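You operate a simulated robot arm through the tools that you are given. There is no shell and no other tool. Be economical: measure what you need, move in short steps, check, and stop when the job is done.

You run a simulated two-armed robot. Do the job below in one go: nothing can be reset, and whatever is moved stays where it is left.

Task
Put the clip box from the top of the seed cupboard on the middle of the measuring bench. Open the bottom seed drawer, take the seedling in a yellow pot from the top of the seed cupboard and leave it in the inside of the bottom seed drawer and shut the drawer again. Pick up the filter from the top of the seed cupboard with one hand, pass it to the other hand and put it in the left recess of the panel holder. Put the label box on the top of the seed cupboard away on the lower shelf of the tall rack. Put the overflow pipe on the top of the seed cupboard away on the top of the lamp bar rack. The order is free. Set down upright: clip box, seedling in a yellow pot, filter.

It is judged by the outcome, as a careful person would: the job done as asked, and still so three seconds after it is handed in. It fails if anything else is knocked over, pushed out of place, dropped, spilled or broken.

Robot
Two 7-joint arms with two-finger parallel grippers on one trunk, on a base that drives. Base frame: it is fixed to the floor where the robot stands at the start and does not move with it; the origin is under the middle of the robot, x ahead of it, y to its left, z up; the surface under the hand at the start is at about z = 0.84. Readings come in m, rad, newtons and seconds.
The left shoulder is at the start at [0.07, 0.13, 1.162], the right one opposite. With the tool pointing down near the work surface each hand reaches from about 0.2 to 0.52 m from the robot's upright axis, wherever it stands, measured 20 degrees to its own side. Places, roughly: bottom seed drawer [0.4, 0.2, 0.2]; clip box [0.5, 0, 0.75]; filter [0.5, 0.25, 1]; inside of the bottom seed drawer [0.5, 0.2, 0.1]; label box [0.25, 0.25, 0.75]; left recess of the panel holder (18x21 cm) [0.34, -0.22, 0.84]; lower shelf of the tall rack [-2.8, -1.1, 0.5]; middle of the measuring bench [-1.3, 3.2, 0.9]; overflow pipe [0.25, 0, 1]; seedling in a yellow pot (7x6x7 cm) [0.5, 0.1, 0.9]; top of the lamp bar rack [-2.4, 3.4, 0.9]. Payload 1.57 kg a hand.
The TCP of each hand is the grasp point between the finger pads, 0.03 m short of the fingertips. In the tool frame z runs along the fingers and y along their closing line. Largest opening 0.08 m; finger width 0.017, thickness 0.012; the body of the gripper, 0.04 by 0.082 m, starts 0.08 m behind the TCP.
Orientation is told as [roll, pitch, yaw] about the base's x, y, z axes, in that order, counted from this pose: with the fingers straight down and closing along the base's y, the tool's x points along the base's -x, its y along +y and its z along -z.

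Tools
- The arms move only by the tool arm_command. It takes "left_moves", "right_moves" or both (then of equal length, played together; a hand with none holds still); each is a list of rows, each a list of 3 entries, a list of its own where there are three numbers: the shift along the tool's x, y, z in m, then the turn, a rotation vector about the tool's x, y, z in rad, then the closure in counts, from 0 (fully open) to 255 (shut). In form: [[[tx, ty, tz], [rx, ry, rz], fingers], ...]. A call has 1 to 12 rows; each row is the pose to reach, as a shift and turn from the pose commanded when the call began, along the tool's axes at that moment. Each row takes 0.2 s and may step no farther than 0.05 m and 0.15 rad from the row before; otherwise, or with a gripper value out of range, the whole call is refused. Where a pose cannot be reached the arm comes as near as it can. A force on the tool above 40 N (or 10 N above the force at the start of the call, whichever is more), or a blocked arm, ends the call early, and 0.2 s more pass. Each finger travels about 0.108 m/s and halts on what it meets, pressing with about 30 N; the grip force reading is that of the motor and also rises with nothing between the fingers. The clock runs only during rows and for 0.2 s after the last one: add rows that repeat a pose to give the fingers time. It gives the time, the measured TCP pose, the force on the tool (base axes), the opening and the grip force at its end, in the units of the frame above (readings bear some noise), with the torque about the TCP (base axes, N m) and any sound that the robot's microphone picked up, and new pictures: "pictures" is both (left out), scene, wrist or none (wrist: the cameras of the hands that moved).
- Cameras (640 x 400 px; columns grow to the right, rows downward): "scene" is now at [0.1146, 0.0153, 1.3572]; the picture's right is [0.23, -0.97, 0.00], its down [-0.83, -0.20, -0.52] and it looks along [0.50, 0.12, -0.86] (base axes); focal length 214 px, centre (320, 200). "left" rides on the left gripper at [0.072, 0.007, -0.122] in its tool frame; the picture's right is [-0.09, 1.00, 0.00], its down [-0.84, -0.08, -0.54] and it looks along [-0.54, -0.05, 0.84] (tool axes); focal length 238 px, centre (320, 200). "right" rides on the right gripper at [0.072, -0.007, -0.122] in its tool frame; the picture's right is [0.09, 1.00, 0.00], its down [-0.84, 0.08, -0.54] and it looks along [-0.54, 0.05, 0.84] (tool axes); focal length 238 px, centre (320, 200). There is no depth. A picture from a camera that has moved, and an enlarged one, comes with that camera's place and axes in the base frame and with its lens.
- raise_lower(by): slides the trunk up (or, below 0, down) by that many m; the arms and the scene camera ride with it, the base frame stays. It gives what a move gives, with no picture.
- steer(legs): drives the robot by 1 to 6 legs, each [ahead, left, turn to the left] in m, m and rad, along the robot's own axes; the way and the turn of a leg run together, so that a leg with both is an arc; at most 1.5 m and 3.142 rad a leg. The arms and the cameras ride along, it lands a little off, and it stops where it bumps. It gives what a move gives, and a new picture of the scene camera.
- turn_head(pan, tilt): turns the head with the scene camera to pan (to the left, within 1.501 rad either way) and tilt (down, from -0.506 to 1.204), counted from straight ahead of the robot. It gives what a move gives, and a new picture of the scene camera.
- enlarge(camera, box): a new picture of the part [left, top, right, bottom] of that camera's present view, enlarged. No time passes.
- sign_off(): hands the job in; it is judged then, once.

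Work in short steps. Places have to be worked out from the pictures, the camera data and where the tool is seen: move nearer, look again, correct. Check each grasp and each placing, and mend what went wrong. You have 196 turns and 260 pictures in all, those below and enlarged ones among them. Open the grippers and draw the arms clear of the work before you hand the job in, unless the task says otherwise; then end with one line.

The tools are called as a command line: name --argument value ..., lists and objects as JSON in quotes. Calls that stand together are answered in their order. arm_command: Moves the arms, as the interface text tells. Its arguments: {"type":"object","properties":{"left_moves":{"type":"array","items":{"type":"array"}},"right_moves":{"type":"array","items":{"type":"array"}},"pictures":{"type":"string","enum":["both","scene","wrist","none"]}},"required":[]} The other tools are called the same way: raise_lower (by) slides the trunk up or down; steer (legs) drives the base; turn_head (pan, tilt) turns the head that bears the scene camera; enlarge (camera, box) takes an enlarged picture of a part of a camera's view; sign_off () hands the job in.

At the start:

```text
time: 0.0
left_tool_pos: [0.2669, 0.2799, 1.0981]
left_ee_rot: [0.0, 0.002, 0.001]
left_wrist_force: [-0.9, -0.1, 0.3]
left_ft_torque: [-0.03, 0.0, -0.02]
left_opening: 0.0798
left_grip_force: 0.0
right_tool_pos: [0.3776, 0.0092, 1.1579]
right_ee_rot: [0.001, 0.001, 0.0]
right_wrist_force: [-0.2, -0.3, 1.2]
right_ft_torque: [0.04, 0.02, 0.0]
right_opening: 0.0799
right_grip_force: 0.1
trunk travel left (down, up): [-0.8, 0.14]
robot x, y, heading: [-0.002, 0.0024, -0.001]
head pan, tilt: [0.23, 1.028]
```

scene: 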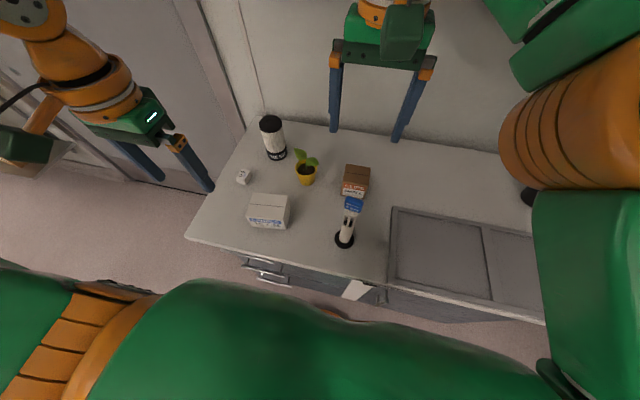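
right: 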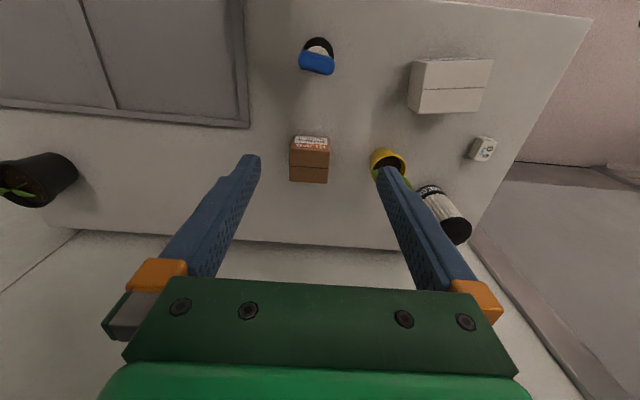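
left: 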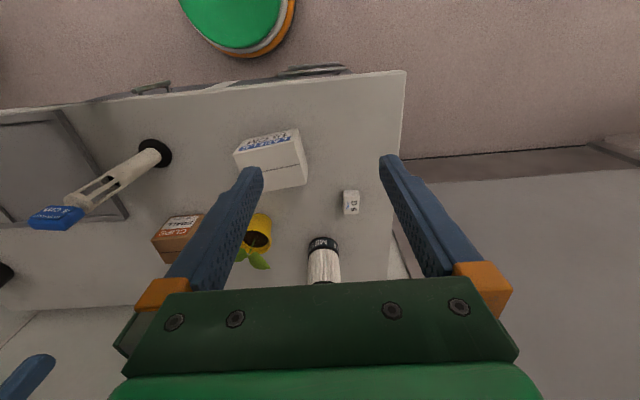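

The scene shows the cupboard top with the objects. I'll enlarge views to identify each one.

enlarge --camera "scene" --box '[180, 100, 420, 250]'

enlarge --camera "left" --box '[0, 60, 420, 300]'

enlarge --camera "scene" --box '[180, 220, 560, 340]'

```text
2.67 times, centred on (300, 175) of scene
camera zoom: at [0.1146, 0.0153, 1.3572], right [0.23, -0.97, 0.0], down [-0.83, -0.2, -0.52], along [0.5, 0.12, -0.86], focal length 572 px, centre (373, 267)
```

zoom: 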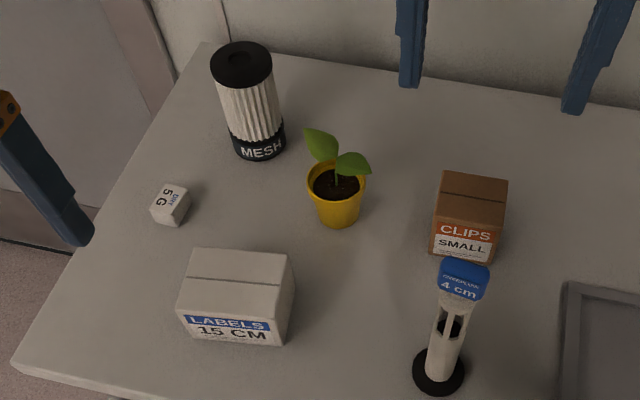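

```text
1.52 times, centred on (210, 180) of left
camera zoom: at [0.1955, 0.2862, 1.2183], right [0.09, 1.0, 0.0], down [0.84, -0.07, 0.54], along [0.54, -0.05, -0.84], focal length 363 px, centre (488, 230)
```

zoom: 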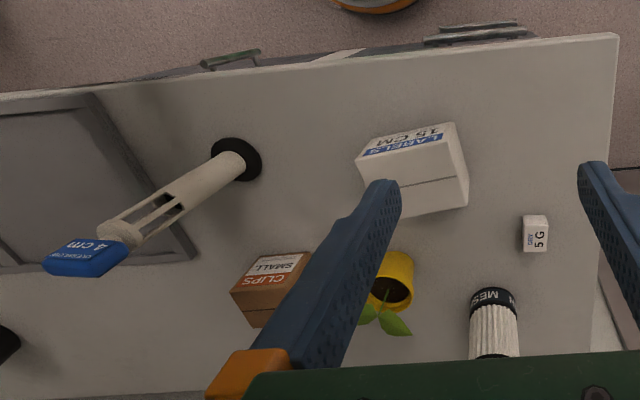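

```text
1.68 times, centred on (370, 280) of scene
camera zoom: at [0.1146, 0.0153, 1.3572], right [0.23, -0.97, 0.0], down [-0.83, -0.2, -0.52], along [0.5, 0.12, -0.86], focal length 361 px, centre (236, 65)
```

zoom: 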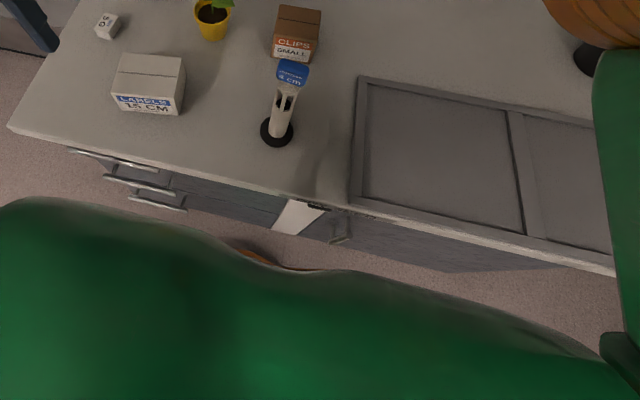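

Filter = white pleated cylinder near (0.55,0.27), pipe = blue-capped tube, 5 g weight is not part of the job. I'll look down at the gap between the base and the cupboard, and at the far places.

turn_head --pan 0.0 --tilt 1.2

turn_head --pan 1.5 --tilt 0.3

```text
time: 0.8
left_tool_pos: [0.266, 0.2789, 1.0961]
left_ee_rot: [0.002, 0.0, 0.002]
left_wrist_force: [0.2, 0.6, 0.4]
left_ft_torque: [-0.02, -0.02, 0.0]
left_opening: 0.0799
left_grip_force: 0.1
right_tool_pos: [0.3792, 0.0096, 1.1581]
right_ee_rot: [0.001, -0.002, 0.002]
right_wrist_force: [-0.6, 0.8, -0.4]
right_ft_torque: [0.0, 0.03, -0.01]
right_opening: 0.08
right_grip_force: 0.1
trunk travel left (down, up): [-0.8, 0.14]
robot x, y, heading: [0.0029, 0.0013, 0.002]
head pan, tilt: [0.0, 1.201]
camera scene: at [0.1044, -0.0002, 1.3466], right [0.0, -1.0, 0.0], down [-0.93, 0.0, -0.36], along [0.36, 0.0, -0.93], focal length 214 px, centre (320, 200)
```

scene: 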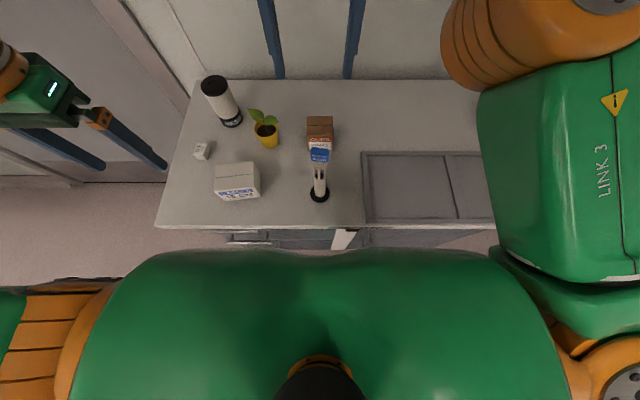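

```text
time: 2.4
left_tool_pos: [0.2666, 0.2788, 1.0966]
left_ee_rot: [0.0, -0.001, 0.0]
left_wrist_force: [-0.5, -0.4, 0.1]
left_ft_torque: [-0.02, 0.0, 0.0]
left_opening: 0.0797
left_grip_force: 0.0
right_tool_pos: [0.3777, 0.009, 1.1568]
right_ee_rot: [0.002, 0.001, 0.0]
right_wrist_force: [0.2, 0.7, -0.8]
right_ft_torque: [-0.03, 0.01, 0.01]
right_opening: 0.0801
right_grip_force: 0.1
trunk travel left (down, up): [-0.8, 0.14]
robot x, y, heading: [0.0003, -0.0033, -0.004]
head pan, tilt: [1.499, 0.3]
camera scene: at [0.0553, 0.0929, 1.4186], right [1.0, -0.07, 0.0], down [-0.02, -0.3, -0.96], along [0.07, 0.95, -0.3], focal length 214 px, centre (320, 200)
```

scene: 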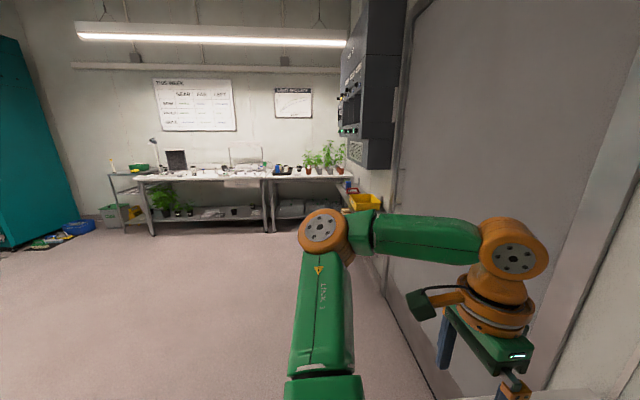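

The base nose is close to the cupboard front, so I'll reach with a tilted hand. The filter measures about (0.559, 0.272), 7 cm wide and 12 cm tall; I bring the left hand to a pre-grasp tilted 45° forward.

arm_command --left_moves '[[[-0.036, -0.001, 0.016], [0, -0.13, 0], 0], [[-0.072, -0.002, 0.032], [0, -0.26, 0], 0], [[-0.109, -0.003, 0.048], [0, -0.39, 0], 0], [[-0.145, -0.005, 0.064], [0, -0.52, 0], 0], [[-0.182, -0.006, 0.08], [0, -0.65, 0], 0], [[-0.2185, -0.007, 0.097], [0, -0.785, 0], 0], [[-0.2185, -0.007, 0.097], [0, -0.785, 0], 0]]' --pictures "wrist"

turn_head --pan 0.25 --tilt 0.9

```text
time: 4.0
left_tool_pos: [0.4855, 0.2717, 1.0018]
left_ee_rot: [0.0, -0.788, 0.004]
left_wrist_force: [0.0, 0.2, -0.1]
left_ft_torque: [-0.03, 0.02, -0.02]
left_opening: 0.08
left_grip_force: 0.1
right_tool_pos: [0.3774, 0.0087, 1.1574]
right_ee_rot: [0.002, -0.001, 0.002]
right_wrist_force: [0.1, 1.0, -0.4]
right_ft_torque: [0.02, -0.01, -0.02]
right_opening: 0.08
right_grip_force: 0.0
trunk travel left (down, up): [-0.8, 0.14]
robot x, y, heading: [0.002, -0.0, 0.004]
head pan, tilt: [1.499, 0.3]
camera left: at [0.3489, 0.2775, 1.0368], right [0.06, 1.0, 0.06], down [0.21, -0.08, 0.98], along [0.98, -0.05, -0.21], focal length 238 px, centre (320, 200)
```

left: 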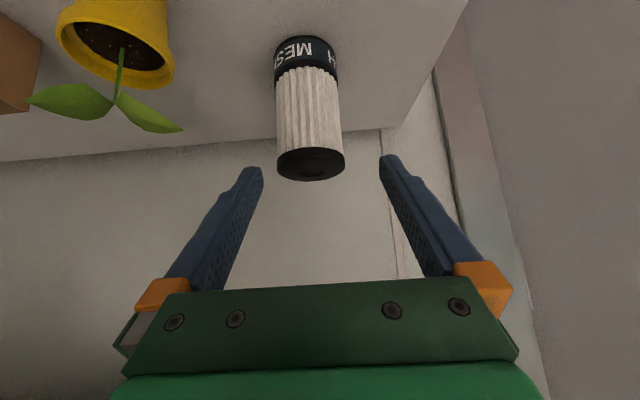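

```text
time: 5.4
left_tool_pos: [0.4856, 0.2726, 1.0005]
left_ee_rot: [0.0, -0.785, 0.003]
left_wrist_force: [-0.9, -0.7, 0.0]
left_ft_torque: [0.01, 0.0, 0.01]
left_opening: 0.0801
left_grip_force: 0.0
right_tool_pos: [0.3791, 0.0082, 1.1575]
right_ee_rot: [0.001, 0.0, 0.001]
right_wrist_force: [0.4, 0.9, 0.2]
right_ft_torque: [-0.02, 0.0, -0.03]
right_opening: 0.0803
right_grip_force: 0.1
trunk travel left (down, up): [-0.8, 0.14]
robot x, y, heading: [0.0037, -0.0029, -0.002]
head pan, tilt: [0.25, 0.901]
camera scene: at [0.1217, 0.0185, 1.3664], right [0.25, -0.97, 0.0], down [-0.76, -0.19, -0.62], along [0.6, 0.15, -0.78], focal length 214 px, centre (320, 200)
```

scene: 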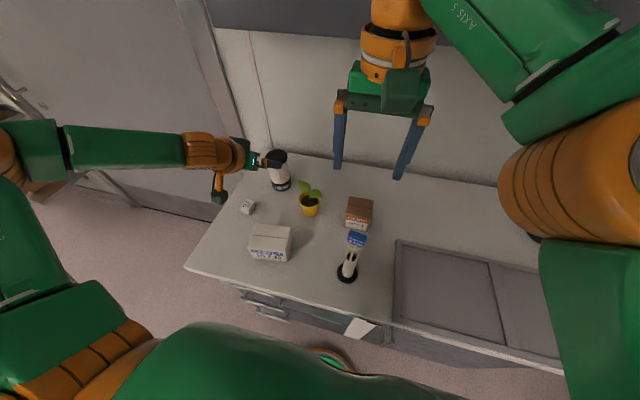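

Reach is fine. The wrist view puts the filter at about (0.562, 0.264), so I advance along the fingers with an 8 mm sideways correction and check before closing.

arm_command --left_moves '[[[0, -0.008, 0.02], [0, 0, 0], 0], [[0, -0.008, 0.05], [0, 0, 0], 0], [[0, -0.008, 0.08], [0, 0, 0], 0], [[0, -0.008, 0.1], [0, 0, 0], 0]]' --pictures "wrist"

```text
time: 6.4
left_tool_pos: [0.5493, 0.2656, 0.9365]
left_ee_rot: [0.0, -0.785, 0.005]
left_wrist_force: [-0.4, 0.2, 0.2]
left_ft_torque: [0.0, -0.01, -0.02]
left_opening: 0.0802
left_grip_force: 0.1
left hand out of reach, approached as far as the arm can: row 4
right_tool_pos: [0.3773, 0.0077, 1.1588]
right_ee_rot: [0.002, 0.001, -0.001]
right_wrist_force: [0.4, 0.3, 0.2]
right_ft_torque: [0.01, 0.01, -0.01]
right_opening: 0.0801
right_grip_force: 0.1
trunk travel left (down, up): [-0.8, 0.14]
robot x, y, heading: [-0.0017, -0.0007, -0.001]
head pan, tilt: [0.25, 0.901]
camera left: at [0.4128, 0.272, 0.9717], right [0.06, 1.0, 0.06], down [0.21, -0.08, 0.97], along [0.98, -0.05, -0.21], focal length 238 px, centre (320, 200)
```

left: 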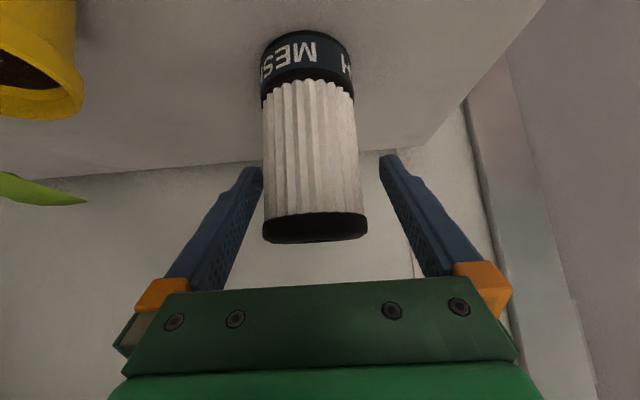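

Arm is at its limit but the pads straddle the filter's widest line. I'll close here (small -3 mm y trim).

arm_command --left_moves '[[[0, -0.003, 0], [0, 0, 0], 0], [[0, -0.003, 0], [0, 0, 0], 255], [[0, -0.003, 0], [0, 0, 0], 255], [[0, -0.003, 0], [0, 0, 0], 255]]' --pictures "wrist"

```text
time: 7.4
left_tool_pos: [0.548, 0.2633, 0.9362]
left_ee_rot: [-0.002, -0.784, 0.004]
left_wrist_force: [1.0, 0.6, 1.4]
left_ft_torque: [-0.04, -0.07, 0.04]
left_opening: 0.0628
left_grip_force: 29.7
right_tool_pos: [0.3785, 0.0082, 1.1582]
right_ee_rot: [0.003, 0.0, 0.0]
right_wrist_force: [0.3, 1.6, -0.6]
right_ft_torque: [0.01, 0.0, -0.02]
right_opening: 0.0801
right_grip_force: 0.0
trunk travel left (down, up): [-0.8, 0.14]
robot x, y, heading: [-0.0035, -0.0043, -0.001]
head pan, tilt: [0.25, 0.901]
camera left: at [0.4122, 0.2701, 0.972], right [0.06, 1.0, 0.06], down [0.21, -0.08, 0.98], along [0.98, -0.05, -0.21], focal length 238 px, centre (320, 200)
```

left: 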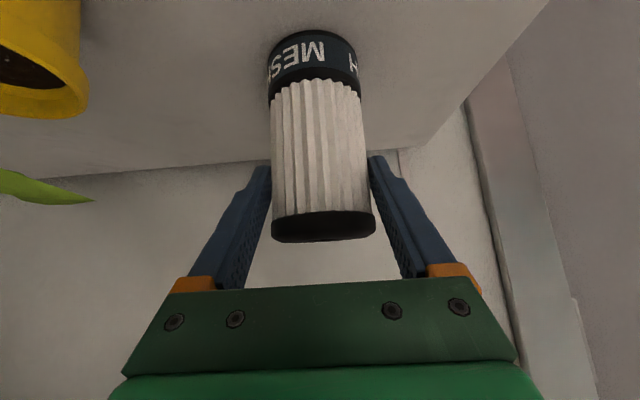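

Filter is gripped (6.3 cm). I lift it straight up and draw it back, while the right hand moves aside and yaws 90°.

arm_command --left_moves '[[[-0.014, 0, -0.014], [0, 0, 0], 255], [[-0.035, 0, -0.035], [0, 0, 0], 255], [[-0.065, 0, -0.065], [0, 0, 0], 255], [[-0.095, 0, -0.095], [0, 0, 0], 255], [[-0.12, 0, -0.12], [0, 0, 0], 255], [[-0.1, 0, -0.15], [0, 0, 0], 255], [[-0.075, 0, -0.185], [0, 0, 0], 255], [[-0.055, 0, -0.215], [0, 0, 0], 255], [[-0.033, 0, -0.242], [0, 0, 0], 255], [[-0.033, 0, -0.242], [0, 0, 0], 255], [[-0.033, 0, -0.242], [0, 0, 0], 255]]' --right_moves '[[[0, -0.02, 0], [0, 0, -0.143], 0], [[0, -0.04, 0], [0, 0, -0.286], 0], [[0, -0.06, 0], [0, 0, -0.429], 0], [[0, -0.08, 0], [0, 0, -0.571], 0], [[0, -0.1, 0], [0, 0, -0.714], 0], [[0, -0.12, 0], [0, 0, -0.857], 0], [[0, -0.14, 0], [0, 0, -1.0], 0], [[0, -0.15, 0], [0, 0, -1.143], 0], [[0, -0.15, 0], [0, 0, -1.286], 0], [[0, -0.15, 0], [0, 0, -1.429], 0], [[0, -0.15, 0], [0, 0, -1.571], 0]]' --pictures "scene"

```text
time: 9.8
left_tool_pos: [0.4012, 0.2642, 1.1287]
left_ee_rot: [-0.001, -0.784, 0.003]
left_wrist_force: [0.8, 0.0, -1.7]
left_ft_torque: [0.0, 0.03, 0.0]
left_opening: 0.0628
left_grip_force: 29.8
right_tool_pos: [0.2607, -0.0816, 1.1144]
right_ee_rot: [0.0, -0.001, 1.571]
right_wrist_force: [-0.1, -0.5, 0.4]
right_ft_torque: [-0.02, -0.02, 0.0]
right_opening: 0.0799
right_grip_force: 0.1
right hand out of reach, approached as far as the arm can: row 6, 7, 8, 9, 10, 11
trunk travel left (down, up): [-0.8, 0.14]
robot x, y, heading: [0.0009, -0.0026, 0.003]
head pan, tilt: [0.25, 0.901]
camera scene: at [0.1223, 0.0189, 1.3663], right [0.25, -0.97, 0.0], down [-0.76, -0.19, -0.62], along [0.6, 0.15, -0.78], focal length 214 px, centre (320, 200)
```

scene: 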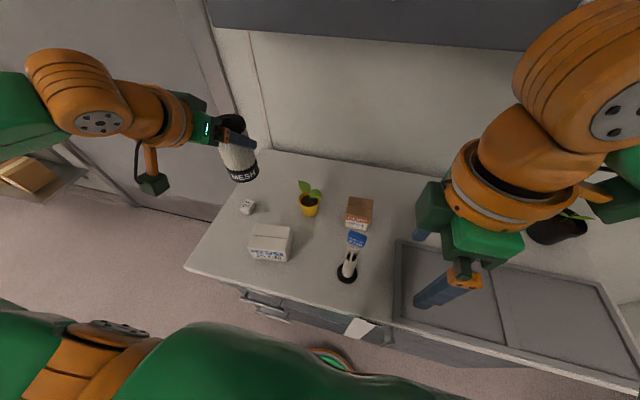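

The right hand was clipped to its reach but took the yaw. Now I tilt it 45° toward +y near the handover area and see where it lands.

arm_command --right_moves '[[[-0.01, 0, 0.01], [0, -0.13, 0], 0], [[-0.02, 0, 0.02], [0, -0.26, 0], 0], [[-0.03, 0, 0.03], [0, -0.39, 0], 0], [[-0.04, 0, 0.04], [0, -0.52, 0], 0], [[-0.04, 0, 0.05], [0, -0.65, 0], 0], [[-0.04, 0, 0.05], [0, -0.785, 0], 0], [[-0.04, 0, 0.05], [0, -0.785, 0], 0]]' --pictures "wrist"

```text
time: 11.4
left_tool_pos: [0.4026, 0.2641, 1.1283]
left_ee_rot: [-0.002, -0.786, 0.003]
left_wrist_force: [0.4, 0.7, -1.8]
left_ft_torque: [0.01, 0.02, 0.0]
left_opening: 0.0624
left_grip_force: 29.9
right_tool_pos: [0.2364, -0.0382, 1.084]
right_ee_rot: [0.0, -0.788, 1.569]
right_wrist_force: [0.1, -0.3, -0.5]
right_ft_torque: [0.02, 0.01, -0.02]
right_opening: 0.08
right_grip_force: 0.1
right hand out of reach, approached as far as the arm can: row 4, 5, 6, 7
trunk travel left (down, up): [-0.8, 0.14]
robot x, y, heading: [0.0016, 0.0038, -0.003]
head pan, tilt: [0.25, 0.901]
camera right: at [0.2416, -0.1752, 1.1179], right [-1.0, -0.06, -0.07], down [-0.08, 0.21, 0.98], along [-0.05, 0.98, -0.21], focal length 238 px, centre (320, 200)
```

right: 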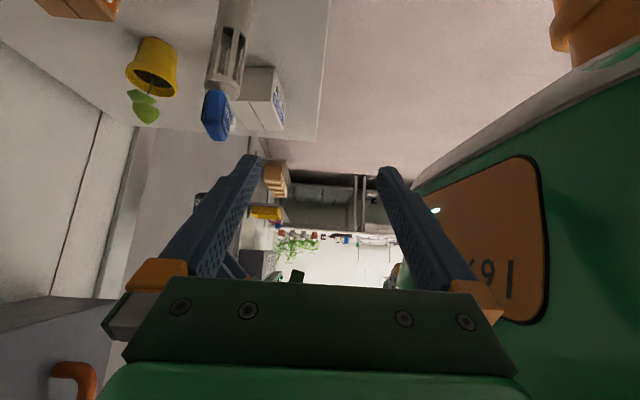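

That orientation limits the right arm. Better symmetrical: both hands point forward-inward, yawed 45° each (still 90° apart). I rotate both about the vertical.

arm_command --left_moves '[[[0, 0, 0], [0.0925, 0, 0.0925], 255], [[0, 0, 0], [0.185, 0, 0.185], 255], [[0, 0, 0], [0.2775, 0, 0.2775], 255], [[0, 0, 0], [0.37, 0, 0.37], 255], [[0, 0, 0], [0.4625, 0, 0.4625], 255], [[0, 0, 0], [0.555, 0, 0.555], 255], [[0, 0, 0], [0.555, 0, 0.555], 255]]' --right_moves '[[[0, 0, 0], [0.0925, 0, 0.0925], 0], [[0, 0, 0], [0.185, 0, 0.185], 0], [[0, 0, 0], [0.2775, 0, 0.2775], 0], [[0, 0, 0], [0.37, 0, 0.37], 0], [[0, 0, 0], [0.4625, 0, 0.4625], 0], [[0, 0, 0], [0.555, 0, 0.555], 0], [[0, 0, 0], [0.555, 0, 0.555], 0]]' --pictures "scene"

```text
time: 13.0
left_tool_pos: [0.4, 0.2639, 1.1307]
left_ee_rot: [-0.001, -0.787, -0.783]
left_wrist_force: [0.1, -0.4, -1.1]
left_ft_torque: [0.0, 0.03, 0.0]
left_opening: 0.0629
left_grip_force: 29.9
right_tool_pos: [0.2858, -0.0107, 1.1319]
right_ee_rot: [-0.001, -0.788, 0.786]
right_wrist_force: [-0.3, -0.6, -0.7]
right_ft_torque: [-0.03, 0.0, 0.01]
right_opening: 0.08
right_grip_force: 0.0
right hand out of reach, approached as far as the arm can: row 1, 2, 3, 4, 5, 6, 7
trunk travel left (down, up): [-0.8, 0.14]
robot x, y, heading: [-0.0015, 0.0007, -0.0]
head pan, tilt: [0.25, 0.901]
camera scene: at [0.122, 0.0186, 1.3663], right [0.25, -0.97, 0.0], down [-0.76, -0.19, -0.62], along [0.6, 0.15, -0.78], focal length 214 px, centre (320, 200)
```

scene: 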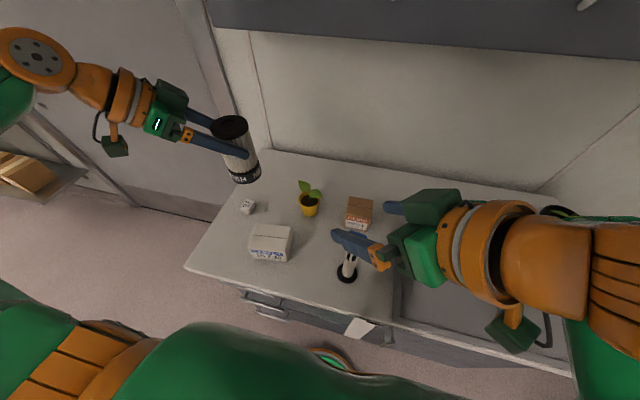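

The right arm seems trapped near a joint limit. I'll command it toward the mirror of the left hand's pose, (0.40,-0.2,1.09), to see whether it frees up.

arm_command --right_moves '[[[0.015, -0.025, -0.007], [0, 0, 0], 0], [[0.03, -0.05, -0.014], [0, 0, 0], 0], [[0.052, -0.086, -0.026], [0, 0, 0], 0], [[0.052, -0.086, -0.026], [0, 0, 0], 0], [[0.052, -0.086, -0.026], [0, 0, 0], 0]]' --pictures "scene"

```text
time: 14.2
left_tool_pos: [0.401, 0.2639, 1.1303]
left_ee_rot: [-0.002, -0.786, -0.781]
left_wrist_force: [0.1, -0.3, -1.4]
left_ft_torque: [0.03, -0.02, -0.02]
left_opening: 0.0626
left_grip_force: 29.5
right_tool_pos: [0.3125, -0.1099, 1.115]
right_ee_rot: [-0.001, -0.783, 0.787]
right_wrist_force: [-0.5, 0.4, -0.6]
right_ft_torque: [0.01, -0.01, 0.0]
right_opening: 0.0797
right_grip_force: 0.1
right hand out of reach, approached as far as the arm can: row 1, 2, 3, 4, 5
trunk travel left (down, up): [-0.8, 0.14]
robot x, y, heading: [-0.0024, -0.0019, -0.005]
head pan, tilt: [0.25, 0.901]
camera scene: at [0.1223, 0.0193, 1.3663], right [0.25, -0.97, 0.0], down [-0.76, -0.19, -0.62], along [0.6, 0.15, -0.78], focal length 214 px, centre (320, 200)
```

scene: 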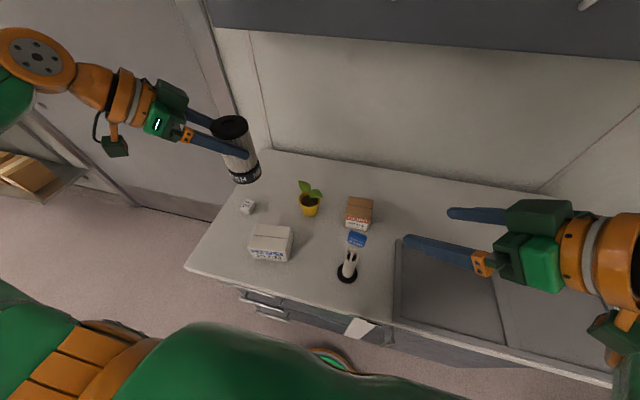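

The shifts apply from the reached pose, so I can just step on. I bring the left hand with the filter to (0.39,0.08,1.13) for the handover.

arm_command --left_moves '[[[-0.0174, -0.0274, 0.0174], [0, 0, 0], 255], [[-0.0348, -0.0548, 0.0348], [0, 0, 0], 255], [[-0.0522, -0.0822, 0.0522], [0, 0, 0], 255], [[-0.0696, -0.1096, 0.0696], [0, 0, 0], 255], [[-0.087, -0.137, 0.087], [0, 0, 0], 255], [[-0.087, -0.137, 0.087], [0, 0, 0], 255]]' --pictures "scene"

```text
time: 15.6
left_tool_pos: [0.3904, 0.0812, 1.1283]
left_ee_rot: [-0.001, -0.785, -0.781]
left_wrist_force: [-0.2, 1.4, -1.7]
left_ft_torque: [0.01, 0.01, -0.01]
left_opening: 0.0628
left_grip_force: 30.0
right_tool_pos: [0.3127, -0.1108, 1.1144]
right_ee_rot: [0.003, -0.784, 0.787]
right_wrist_force: [-0.4, 0.1, -0.2]
right_ft_torque: [-0.02, -0.03, 0.0]
right_opening: 0.0801
right_grip_force: 0.1
trunk travel left (down, up): [-0.8, 0.14]
robot x, y, heading: [0.0025, 0.0028, 0.001]
head pan, tilt: [0.25, 0.901]
camera scene: at [0.122, 0.019, 1.3663], right [0.25, -0.97, 0.0], down [-0.76, -0.19, -0.62], along [0.6, 0.15, -0.78], focal length 214 px, centre (320, 200)
```

scene: 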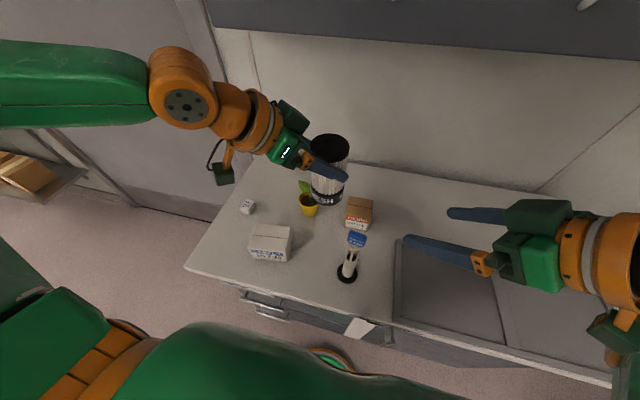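

Left is in place. Now the right hand goes to its pre-handover point.

arm_command --right_moves '[[[-0.032, 0.0218, 0.0157], [0, 0, 0], 0], [[-0.064, 0.0436, 0.0315], [0, 0, 0], 0], [[-0.0953, 0.0654, 0.0472], [0, 0, 0], 0], [[-0.0953, 0.0654, 0.0472], [0, 0, 0], 0]]' --pictures "both"

```text
time: 16.6
left_tool_pos: [0.3898, 0.0806, 1.129]
left_ee_rot: [0.0, -0.785, -0.784]
left_wrist_force: [0.1, -0.1, -1.8]
left_ft_torque: [0.03, 0.01, 0.02]
left_opening: 0.0627
left_grip_force: 30.7
right_tool_pos: [0.3363, 0.0057, 1.1489]
right_ee_rot: [0.004, -0.787, 0.786]
right_wrist_force: [0.2, 0.4, 0.0]
right_ft_torque: [0.05, -0.01, 0.03]
right_opening: 0.08
right_grip_force: 0.1
trunk travel left (down, up): [-0.8, 0.14]
robot x, y, heading: [0.0022, 0.0008, 0.0]
head pan, tilt: [0.25, 0.901]
camera scene: at [0.122, 0.0176, 1.3663], right [0.25, -0.97, 0.0], down [-0.76, -0.19, -0.62], along [0.6, 0.15, -0.78], focal length 214 px, centre (320, 200)
camera right: at [0.2428, -0.097, 1.184], right [-0.75, 0.66, -0.06], down [0.09, 0.2, 0.98], along [0.65, 0.73, -0.21], focal length 238 px, centre (320, 200)
```

scene: 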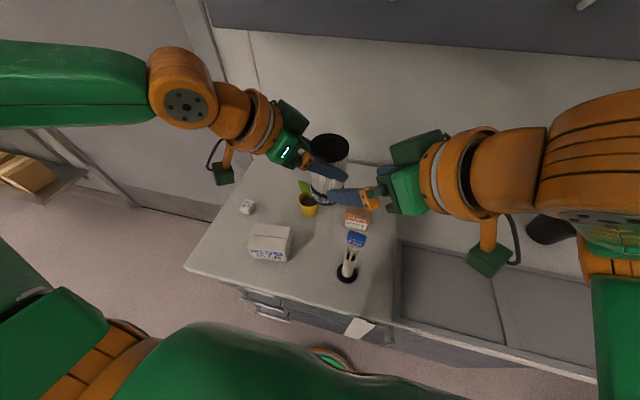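
right: 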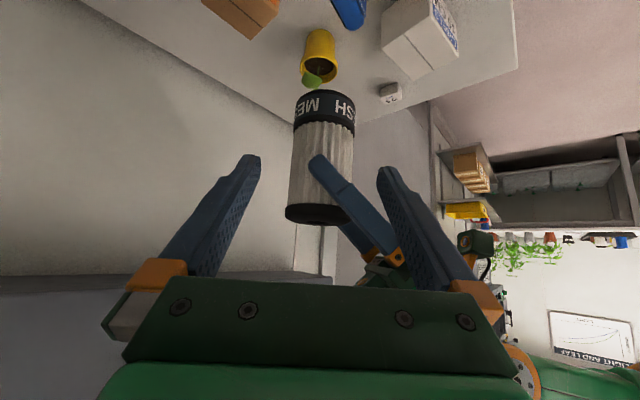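

Filter is centred between the right fingers. I advance along the right tool axis by 0.11 m.

arm_command --right_moves '[[[0, 0, 0.03], [0, 0, 0], 0], [[0, 0, 0.06], [0, 0, 0], 0], [[0, 0, 0.09], [0, 0, 0], 0], [[0, 0, 0.111], [0, 0, 0], 0]]' --pictures "both"

```text
time: 17.6
left_tool_pos: [0.3903, 0.083, 1.1286]
left_ee_rot: [-0.003, -0.786, -0.781]
left_wrist_force: [-0.1, 0.3, -1.4]
left_ft_torque: [0.03, -0.01, 0.0]
left_opening: 0.0625
left_grip_force: 30.2
right_tool_pos: [0.391, 0.0652, 1.0686]
right_ee_rot: [0.0, -0.786, 0.788]
right_wrist_force: [-0.1, 0.5, 0.2]
right_ft_torque: [0.02, -0.02, -0.01]
right_opening: 0.0799
right_grip_force: 0.1
trunk travel left (down, up): [-0.8, 0.14]
robot x, y, heading: [-0.001, -0.0006, -0.003]
head pan, tilt: [0.25, 0.901]
camera scene: at [0.1225, 0.0191, 1.3663], right [0.25, -0.97, 0.0], down [-0.76, -0.19, -0.62], along [0.6, 0.15, -0.78], focal length 214 px, centre (320, 200)
camera right: at [0.2975, -0.038, 1.1041], right [-0.75, 0.66, -0.07], down [0.09, 0.2, 0.98], along [0.65, 0.73, -0.21], focal length 238 px, centre (320, 200)
```

scene: 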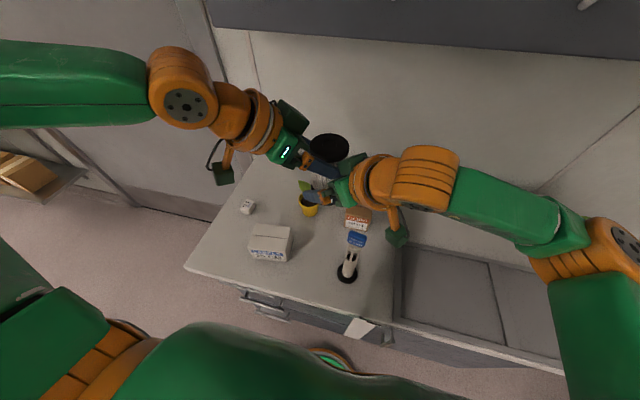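
right: 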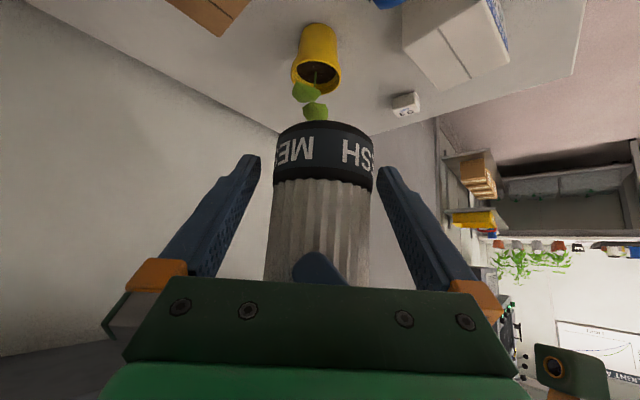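

The right fingers straddle the lower filter. Close the right gripper.

arm_command --right_moves '[[[0, 0, 0], [0, 0, 0], 255], [[0, 0, 0], [0, 0, 0], 255], [[0, 0, 0], [0, 0, 0], 255]]' --pictures "wrist"

```text
time: 18.4
left_tool_pos: [0.3897, 0.0823, 1.1313]
left_ee_rot: [-0.001, -0.789, -0.782]
left_wrist_force: [9.5, -13.8, -0.7]
left_ft_torque: [-0.77, -0.27, -0.19]
left_opening: 0.0628
left_grip_force: 30.4
right_tool_pos: [0.3894, 0.0643, 1.0695]
right_ee_rot: [0.001, -0.787, 0.787]
right_wrist_force: [-9.7, 14.0, -0.3]
right_ft_torque: [-0.07, -0.28, 0.28]
right_opening: 0.0626
right_grip_force: 30.3
trunk travel left (down, up): [-0.8, 0.14]
robot x, y, heading: [0.0012, 0.0017, 0.002]
head pan, tilt: [0.25, 0.901]
camera right: at [0.2966, -0.0385, 1.1045], right [-0.75, 0.66, -0.06], down [0.09, 0.2, 0.98], along [0.65, 0.73, -0.21], focal length 238 px, centre (320, 200)
```

right: 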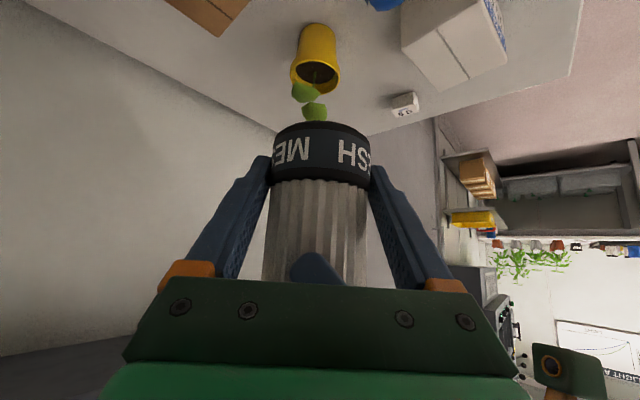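

Both hold it. Left opens slightly and backs off along its own axis.

arm_command --left_moves '[[[0, 0, 0], [0, 0, 0], 20], [[0, 0, 0], [0, 0, 0], 20], [[0, 0, -0.03], [0, 0, 0], 20], [[0, 0, -0.07], [0, 0, 0], 20], [[0, 0, -0.11], [0, 0, 0], 20], [[0, 0, -0.15], [0, 0, 0], 0]]' --pictures "both"

```text
time: 19.8
left_tool_pos: [0.3156, 0.156, 1.2354]
left_ee_rot: [-0.001, -0.787, -0.782]
left_wrist_force: [0.5, 0.0, -0.5]
left_ft_torque: [-0.03, 0.03, -0.01]
left_opening: 0.0801
left_grip_force: 0.0
right_tool_pos: [0.3897, 0.0637, 1.0705]
right_ee_rot: [0.001, -0.786, 0.786]
right_wrist_force: [-1.1, 0.5, -1.1]
right_ft_torque: [-0.01, 0.0, 0.02]
right_opening: 0.0625
right_grip_force: 30.2
trunk travel left (down, up): [-0.8, 0.14]
robot x, y, heading: [-0.0004, 0.0005, 0.001]
head pan, tilt: [0.25, 0.901]
camera scene: at [0.1208, 0.019, 1.3664], right [0.25, -0.97, 0.0], down [-0.76, -0.19, -0.62], along [0.6, 0.15, -0.78], focal length 214 px, centre (320, 200)
camera left: at [0.2232, 0.2567, 1.2708], right [0.75, 0.66, 0.06], down [0.09, -0.2, 0.98], along [0.66, -0.72, -0.21], focal length 238 px, centre (320, 200)
```

scene: 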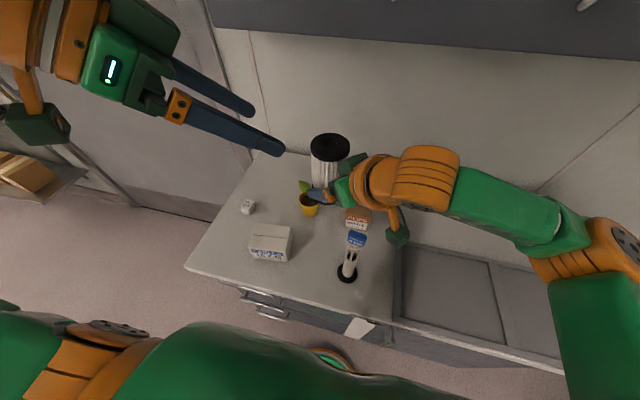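
left: 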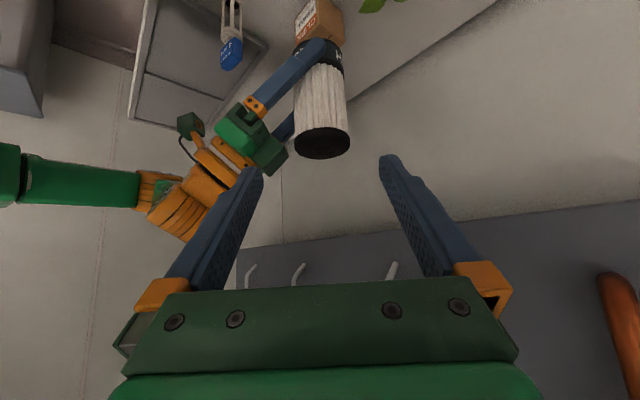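

Handover succeeded. The left recess spans about x 0.26–0.43, y -0.345–-0.13. I raise the filter 5 cm and carry it over there.

arm_command --right_moves '[[[-0.0177, 0, -0.0177], [0, 0, 0], 255], [[-0.0353, 0, -0.0353], [0, 0, 0], 255], [[-0.0094, -0.0252, -0.0612], [0, 0, 0], 255], [[0.0165, -0.0504, -0.0871], [0, 0, 0], 255], [[0.0423, -0.0756, -0.1129], [0, 0, 0], 255], [[0.0682, -0.1008, -0.1388], [0, 0, 0], 255], [[0.094, -0.126, -0.1646], [0, 0, 0], 255], [[0.12, -0.1512, -0.1905], [0, 0, 0], 255], [[0.1457, -0.1767, -0.2163], [0, 0, 0], 255], [[0.1457, -0.1767, -0.2163], [0, 0, 0], 255]]' --pictures "both"

```text
time: 22.0
left_tool_pos: [0.3156, 0.1528, 1.2344]
left_ee_rot: [0.002, -0.785, -0.785]
left_wrist_force: [0.4, -0.1, 0.7]
left_ft_torque: [-0.01, -0.02, -0.03]
left_opening: 0.08
left_grip_force: 0.0
right_tool_pos: [0.315, -0.2148, 1.1338]
right_ee_rot: [0.001, -0.787, 0.785]
right_wrist_force: [-0.3, -0.7, -2.3]
right_ft_torque: [-0.06, 0.01, 0.01]
right_opening: 0.0626
right_grip_force: 30.0
right hand out of reach, approached as far as the arm can: row 8, 9, 10
trunk travel left (down, up): [-0.8, 0.14]
robot x, y, heading: [0.0002, -0.0021, -0.001]
head pan, tilt: [0.25, 0.901]
camera scene: at [0.1208, 0.0179, 1.3664], right [0.25, -0.97, 0.0], down [-0.76, -0.19, -0.62], along [0.6, 0.15, -0.78], focal length 214 px, centre (320, 200)
camera right: at [0.2215, -0.3161, 1.1696], right [-0.75, 0.66, -0.06], down [0.09, 0.2, 0.98], along [0.65, 0.73, -0.21], focal length 238 px, centre (320, 200)
```

scene: 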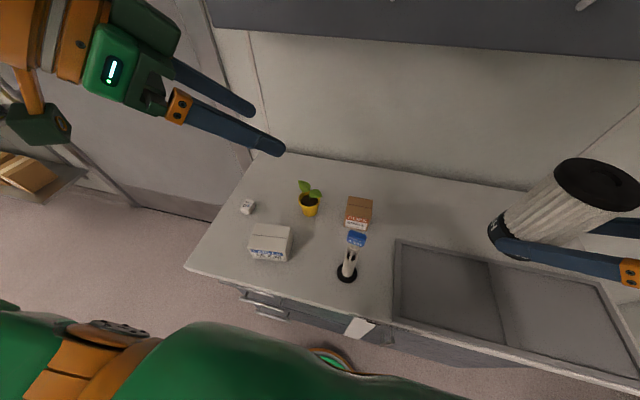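
right: 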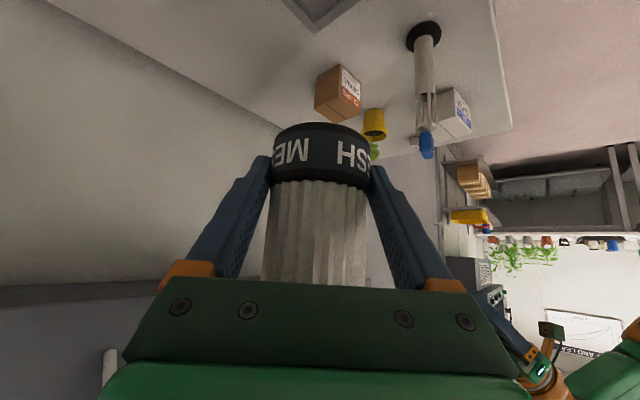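

Filter axis is near (0.325,-0.205), inside the left recess with margin. I lower it straight down most of the way.

arm_command --right_moves '[[[0.0283, 0, 0.0283], [0, 0, 0], 255], [[0.0566, 0, 0.0566], [0, 0, 0], 255], [[0.085, 0, 0.085], [0, 0, 0], 255], [[0.1132, 0, 0.1132], [0, 0, 0], 255], [[0.1415, 0, 0.1415], [0, 0, 0], 255], [[0.156, 0, 0.156], [0, 0, 0], 255], [[0.156, 0, 0.156], [0, 0, 0], 255]]' --pictures "both"

```text
time: 23.6
left_tool_pos: [0.3151, 0.153, 1.2353]
left_ee_rot: [0.0, -0.786, -0.781]
left_wrist_force: [0.0, -0.4, -0.8]
left_ft_torque: [0.0, 0.01, 0.0]
left_opening: 0.0797
left_grip_force: 0.1
right_tool_pos: [0.3016, -0.1812, 1.0702]
right_ee_rot: [0.003, -0.785, 0.785]
right_wrist_force: [0.5, 1.1, -0.6]
right_ft_torque: [-0.03, 0.01, 0.03]
right_opening: 0.0626
right_grip_force: 29.6
right hand out of reach, approached as far as the arm can: row 1, 2, 3, 4, 5, 6, 7
trunk travel left (down, up): [-0.8, 0.14]
robot x, y, heading: [-0.0007, -0.0013, 0.001]
head pan, tilt: [0.25, 0.901]
camera scene: at [0.1219, 0.018, 1.3663], right [0.25, -0.97, 0.0], down [-0.76, -0.19, -0.62], along [0.6, 0.15, -0.78], focal length 214 px, centre (320, 200)
camera right: at [0.2077, -0.284, 1.1051], right [-0.75, 0.66, -0.06], down [0.09, 0.2, 0.98], along [0.65, 0.73, -0.21], focal length 238 px, centre (320, 200)
```

scene: 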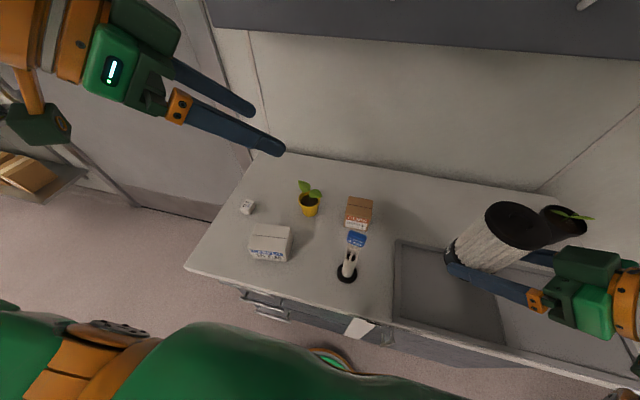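
right: 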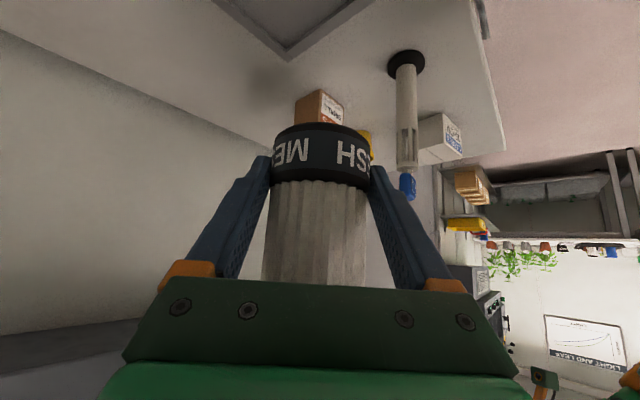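

The right arm can't fold lower there; instead I'll shift the base 6 cm right and lower the trunk. First the base shift.

steer --legs '[[0, -0.06, 0]]'

```text
time: 24.6
left_tool_pos: [0.3169, 0.1008, 1.2333]
left_ee_rot: [-0.008, -0.791, -0.774]
left_wrist_force: [-0.2, -0.1, 0.1]
left_ft_torque: [-0.03, 0.01, -0.06]
left_opening: 0.0802
left_grip_force: 0.0
right_tool_pos: [0.3013, -0.2365, 1.0726]
right_ee_rot: [-0.003, -0.784, 0.789]
right_wrist_force: [0.4, 0.0, -1.3]
right_ft_torque: [-0.07, 0.01, -0.02]
right_opening: 0.0626
right_grip_force: 30.0
trunk travel left (down, up): [-0.8, 0.14]
robot x, y, heading: [-0.0031, -0.0592, 0.0]
head pan, tilt: [0.25, 0.901]
camera scene: at [0.1218, -0.0345, 1.3662], right [0.25, -0.97, 0.01], down [-0.76, -0.2, -0.62], along [0.6, 0.15, -0.78], focal length 214 px, centre (320, 200)
```

scene: 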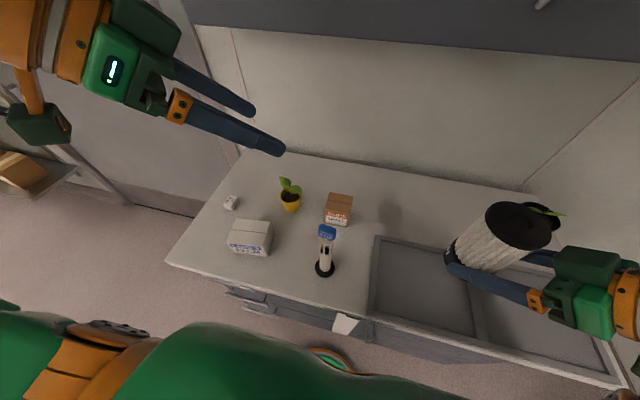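

Filter axis is now ~(0.312,-0.226), good. Lower the trunk 0.18 m so the filter base comes just above the recess floor.

raise_lower --by -0.18

enlarge --camera "scene" --box '[300, 100, 640, 400]'

enlarge --camera "right" --box '[160, 0, 480, 200]'

```text
time: 26.6
left_tool_pos: [0.3167, 0.0933, 1.0553]
left_ee_rot: [0.0, -0.784, -0.781]
left_wrist_force: [-0.7, 0.0, 0.5]
left_ft_torque: [0.02, 0.02, 0.0]
left_opening: 0.0801
left_grip_force: 0.2
right_tool_pos: [0.3029, -0.2419, 0.8892]
right_ee_rot: [0.004, -0.784, 0.788]
right_wrist_force: [-0.3, -0.7, -0.4]
right_ft_torque: [0.02, -0.01, 0.01]
right_opening: 0.0629
right_grip_force: 30.2
trunk travel left (down, up): [-0.62, 0.32]
robot x, y, heading: [0.0012, -0.0609, 0.002]
head pan, tilt: [0.25, 0.901]
```

```text
1.33 times, centred on (470, 250) of scene
camera zoom: at [0.1217, -0.0426, 1.1864], right [0.25, -0.97, 0.0], down [-0.76, -0.19, -0.62], along [0.6, 0.15, -0.78], focal length 286 px, centre (120, 133)
```

zoom: 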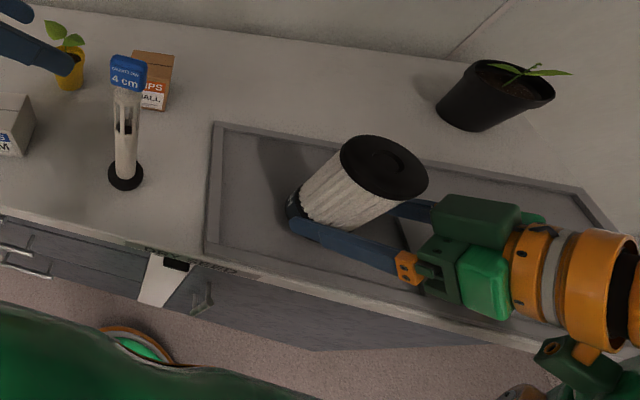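

```text
2.00 times, centred on (320, 100) of right
camera zoom: at [0.208, -0.3444, 0.9252], right [-0.75, 0.66, -0.06], down [0.09, 0.2, 0.98], along [0.65, 0.73, -0.21], focal length 477 px, centre (320, 400)
```

zoom: 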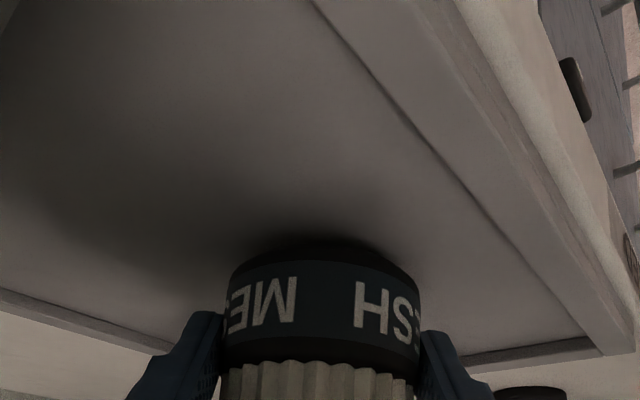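

Filter is over the recess floor, ~1 cm up. Lower in small amounts, watching the force.

raise_lower --by -0.01

```text
time: 27.1
left_tool_pos: [0.3147, 0.0946, 1.0463]
left_ee_rot: [0.001, -0.787, -0.779]
left_wrist_force: [0.7, -0.3, -0.4]
left_ft_torque: [0.0, 0.01, 0.01]
left_opening: 0.0798
left_grip_force: 0.2
right_tool_pos: [0.3019, -0.2413, 0.8822]
right_ee_rot: [0.0, -0.792, 0.787]
right_wrist_force: [5.3, -4.1, 23.4]
right_ft_torque: [0.14, -0.58, -0.36]
right_opening: 0.0624
right_grip_force: 29.9
trunk travel left (down, up): [-0.61, 0.33]
robot x, y, heading: [0.0021, -0.0613, 0.004]
head pan, tilt: [0.25, 0.901]
```

It touches down (23 N). Ease up 2 mm and release.

raise_lower --by 0.003

arm_command --right_moves '[[[0, 0, 0], [0, 0, 0], 30], [[0, 0, 0], [0, 0, 0], 0], [[0, 0, 0], [0, 0, 0], 0]]' --pictures "both"

```text
time: 27.6
left_tool_pos: [0.3166, 0.0943, 1.0479]
left_ee_rot: [0.001, -0.785, -0.781]
left_wrist_force: [0.4, -0.4, 0.0]
left_ft_torque: [0.01, -0.04, 0.01]
left_opening: 0.0803
left_grip_force: 0.0
right_tool_pos: [0.3008, -0.2414, 0.8813]
right_ee_rot: [0.005, -0.782, 0.79]
right_wrist_force: [2.7, 0.5, 3.0]
right_ft_torque: [0.07, -0.25, -0.05]
right_opening: 0.0622
right_grip_force: 30.0
trunk travel left (down, up): [-0.613, 0.327]
robot x, y, heading: [0.001, -0.06, 0.0]
head pan, tilt: [0.25, 0.901]
```

```text
time: 28.4
left_tool_pos: [0.3145, 0.0926, 1.0478]
left_ee_rot: [0.001, -0.786, -0.781]
left_wrist_force: [0.2, -0.6, -0.5]
left_ft_torque: [-0.03, 0.01, 0.02]
left_opening: 0.0798
left_grip_force: 0.0
right_tool_pos: [0.3009, -0.2425, 0.881]
right_ee_rot: [0.001, -0.786, 0.787]
right_wrist_force: [-0.2, -0.4, -0.1]
right_ft_torque: [-0.01, 0.03, 0.01]
right_opening: 0.0799
right_grip_force: 0.0
trunk travel left (down, up): [-0.613, 0.327]
robot x, y, heading: [0.0014, -0.0597, -0.002]
head pan, tilt: [0.25, 0.901]
camera scene: at [0.1215, -0.0424, 1.1793], right [0.25, -0.97, 0.0], down [-0.76, -0.19, -0.62], along [0.6, 0.15, -0.78], focal length 214 px, centre (320, 200)
camera right: at [0.2078, -0.3443, 0.9182], right [-0.75, 0.66, -0.06], down [0.09, 0.2, 0.98], along [0.65, 0.73, -0.21], focal length 238 px, centre (320, 200)
```

scene: 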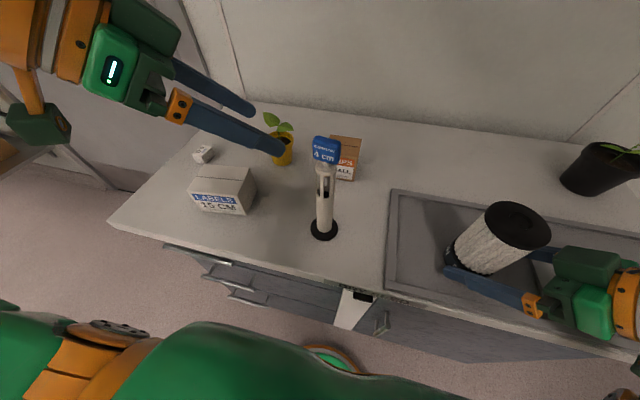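
right: 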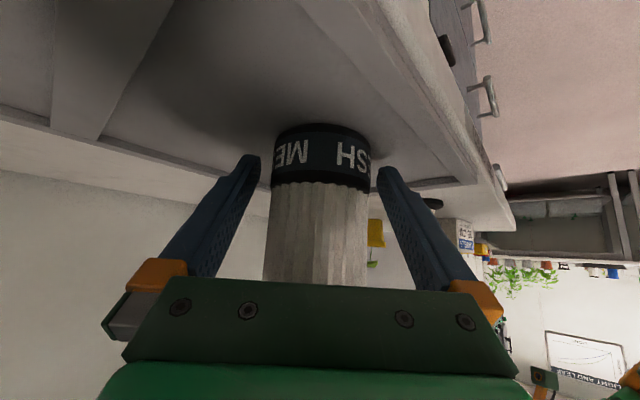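

Filter stands upright. Back the right hand out along its axis.

arm_command --right_moves '[[[0, 0, -0.03], [0, 0, 0], 0], [[0, 0, -0.06], [0, 0, 0], 0], [[0, 0, -0.1], [0, 0, 0], 0], [[0, 0, -0.14], [0, 0, 0], 0]]' --pictures "scene"

raise_lower --by 0.19

```text
time: 29.4
left_tool_pos: [0.3142, 0.0936, 1.0485]
left_ee_rot: [-0.003, -0.787, -0.782]
left_wrist_force: [-0.7, 1.1, -0.7]
left_ft_torque: [-0.03, 0.02, -0.02]
left_opening: 0.0799
left_grip_force: 0.1
right_tool_pos: [0.2323, -0.3089, 0.981]
right_ee_rot: [0.002, -0.787, 0.787]
right_wrist_force: [0.4, -0.6, 0.2]
right_ft_torque: [-0.03, -0.02, 0.01]
right_opening: 0.0802
right_grip_force: 0.1
trunk travel left (down, up): [-0.613, 0.327]
robot x, y, heading: [0.0022, -0.0647, 0.004]
head pan, tilt: [0.25, 0.901]
camera scene: at [0.1206, -0.0424, 1.1794], right [0.25, -0.97, 0.0], down [-0.76, -0.19, -0.62], along [0.6, 0.15, -0.78], focal length 214 px, centre (320, 200)
```

scene: 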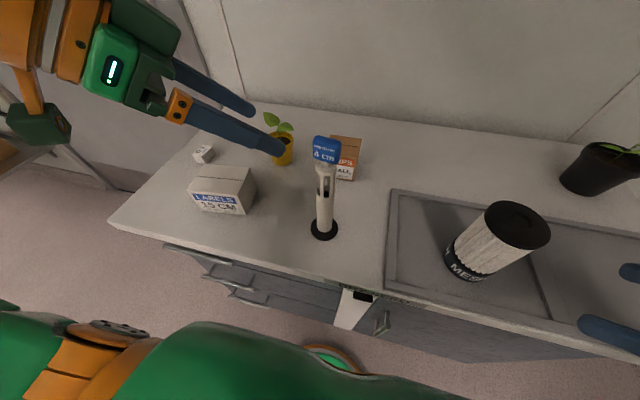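

```text
time: 31.5
left_tool_pos: [0.3156, 0.094, 1.2371]
left_ee_rot: [0.001, -0.786, -0.78]
left_wrist_force: [-0.1, -1.0, 0.0]
left_ft_torque: [-0.04, 0.02, 0.03]
left_opening: 0.0799
left_grip_force: 0.0
right_tool_pos: [0.2322, -0.3091, 1.1714]
right_ee_rot: [0.002, -0.786, 0.784]
right_wrist_force: [0.1, 0.2, 0.3]
right_ft_torque: [-0.01, 0.01, 0.02]
right_opening: 0.08
right_grip_force: 0.0
trunk travel left (down, up): [-0.803, 0.137]
robot x, y, heading: [-0.0035, -0.0639, 0.005]
head pan, tilt: [0.25, 0.901]
```

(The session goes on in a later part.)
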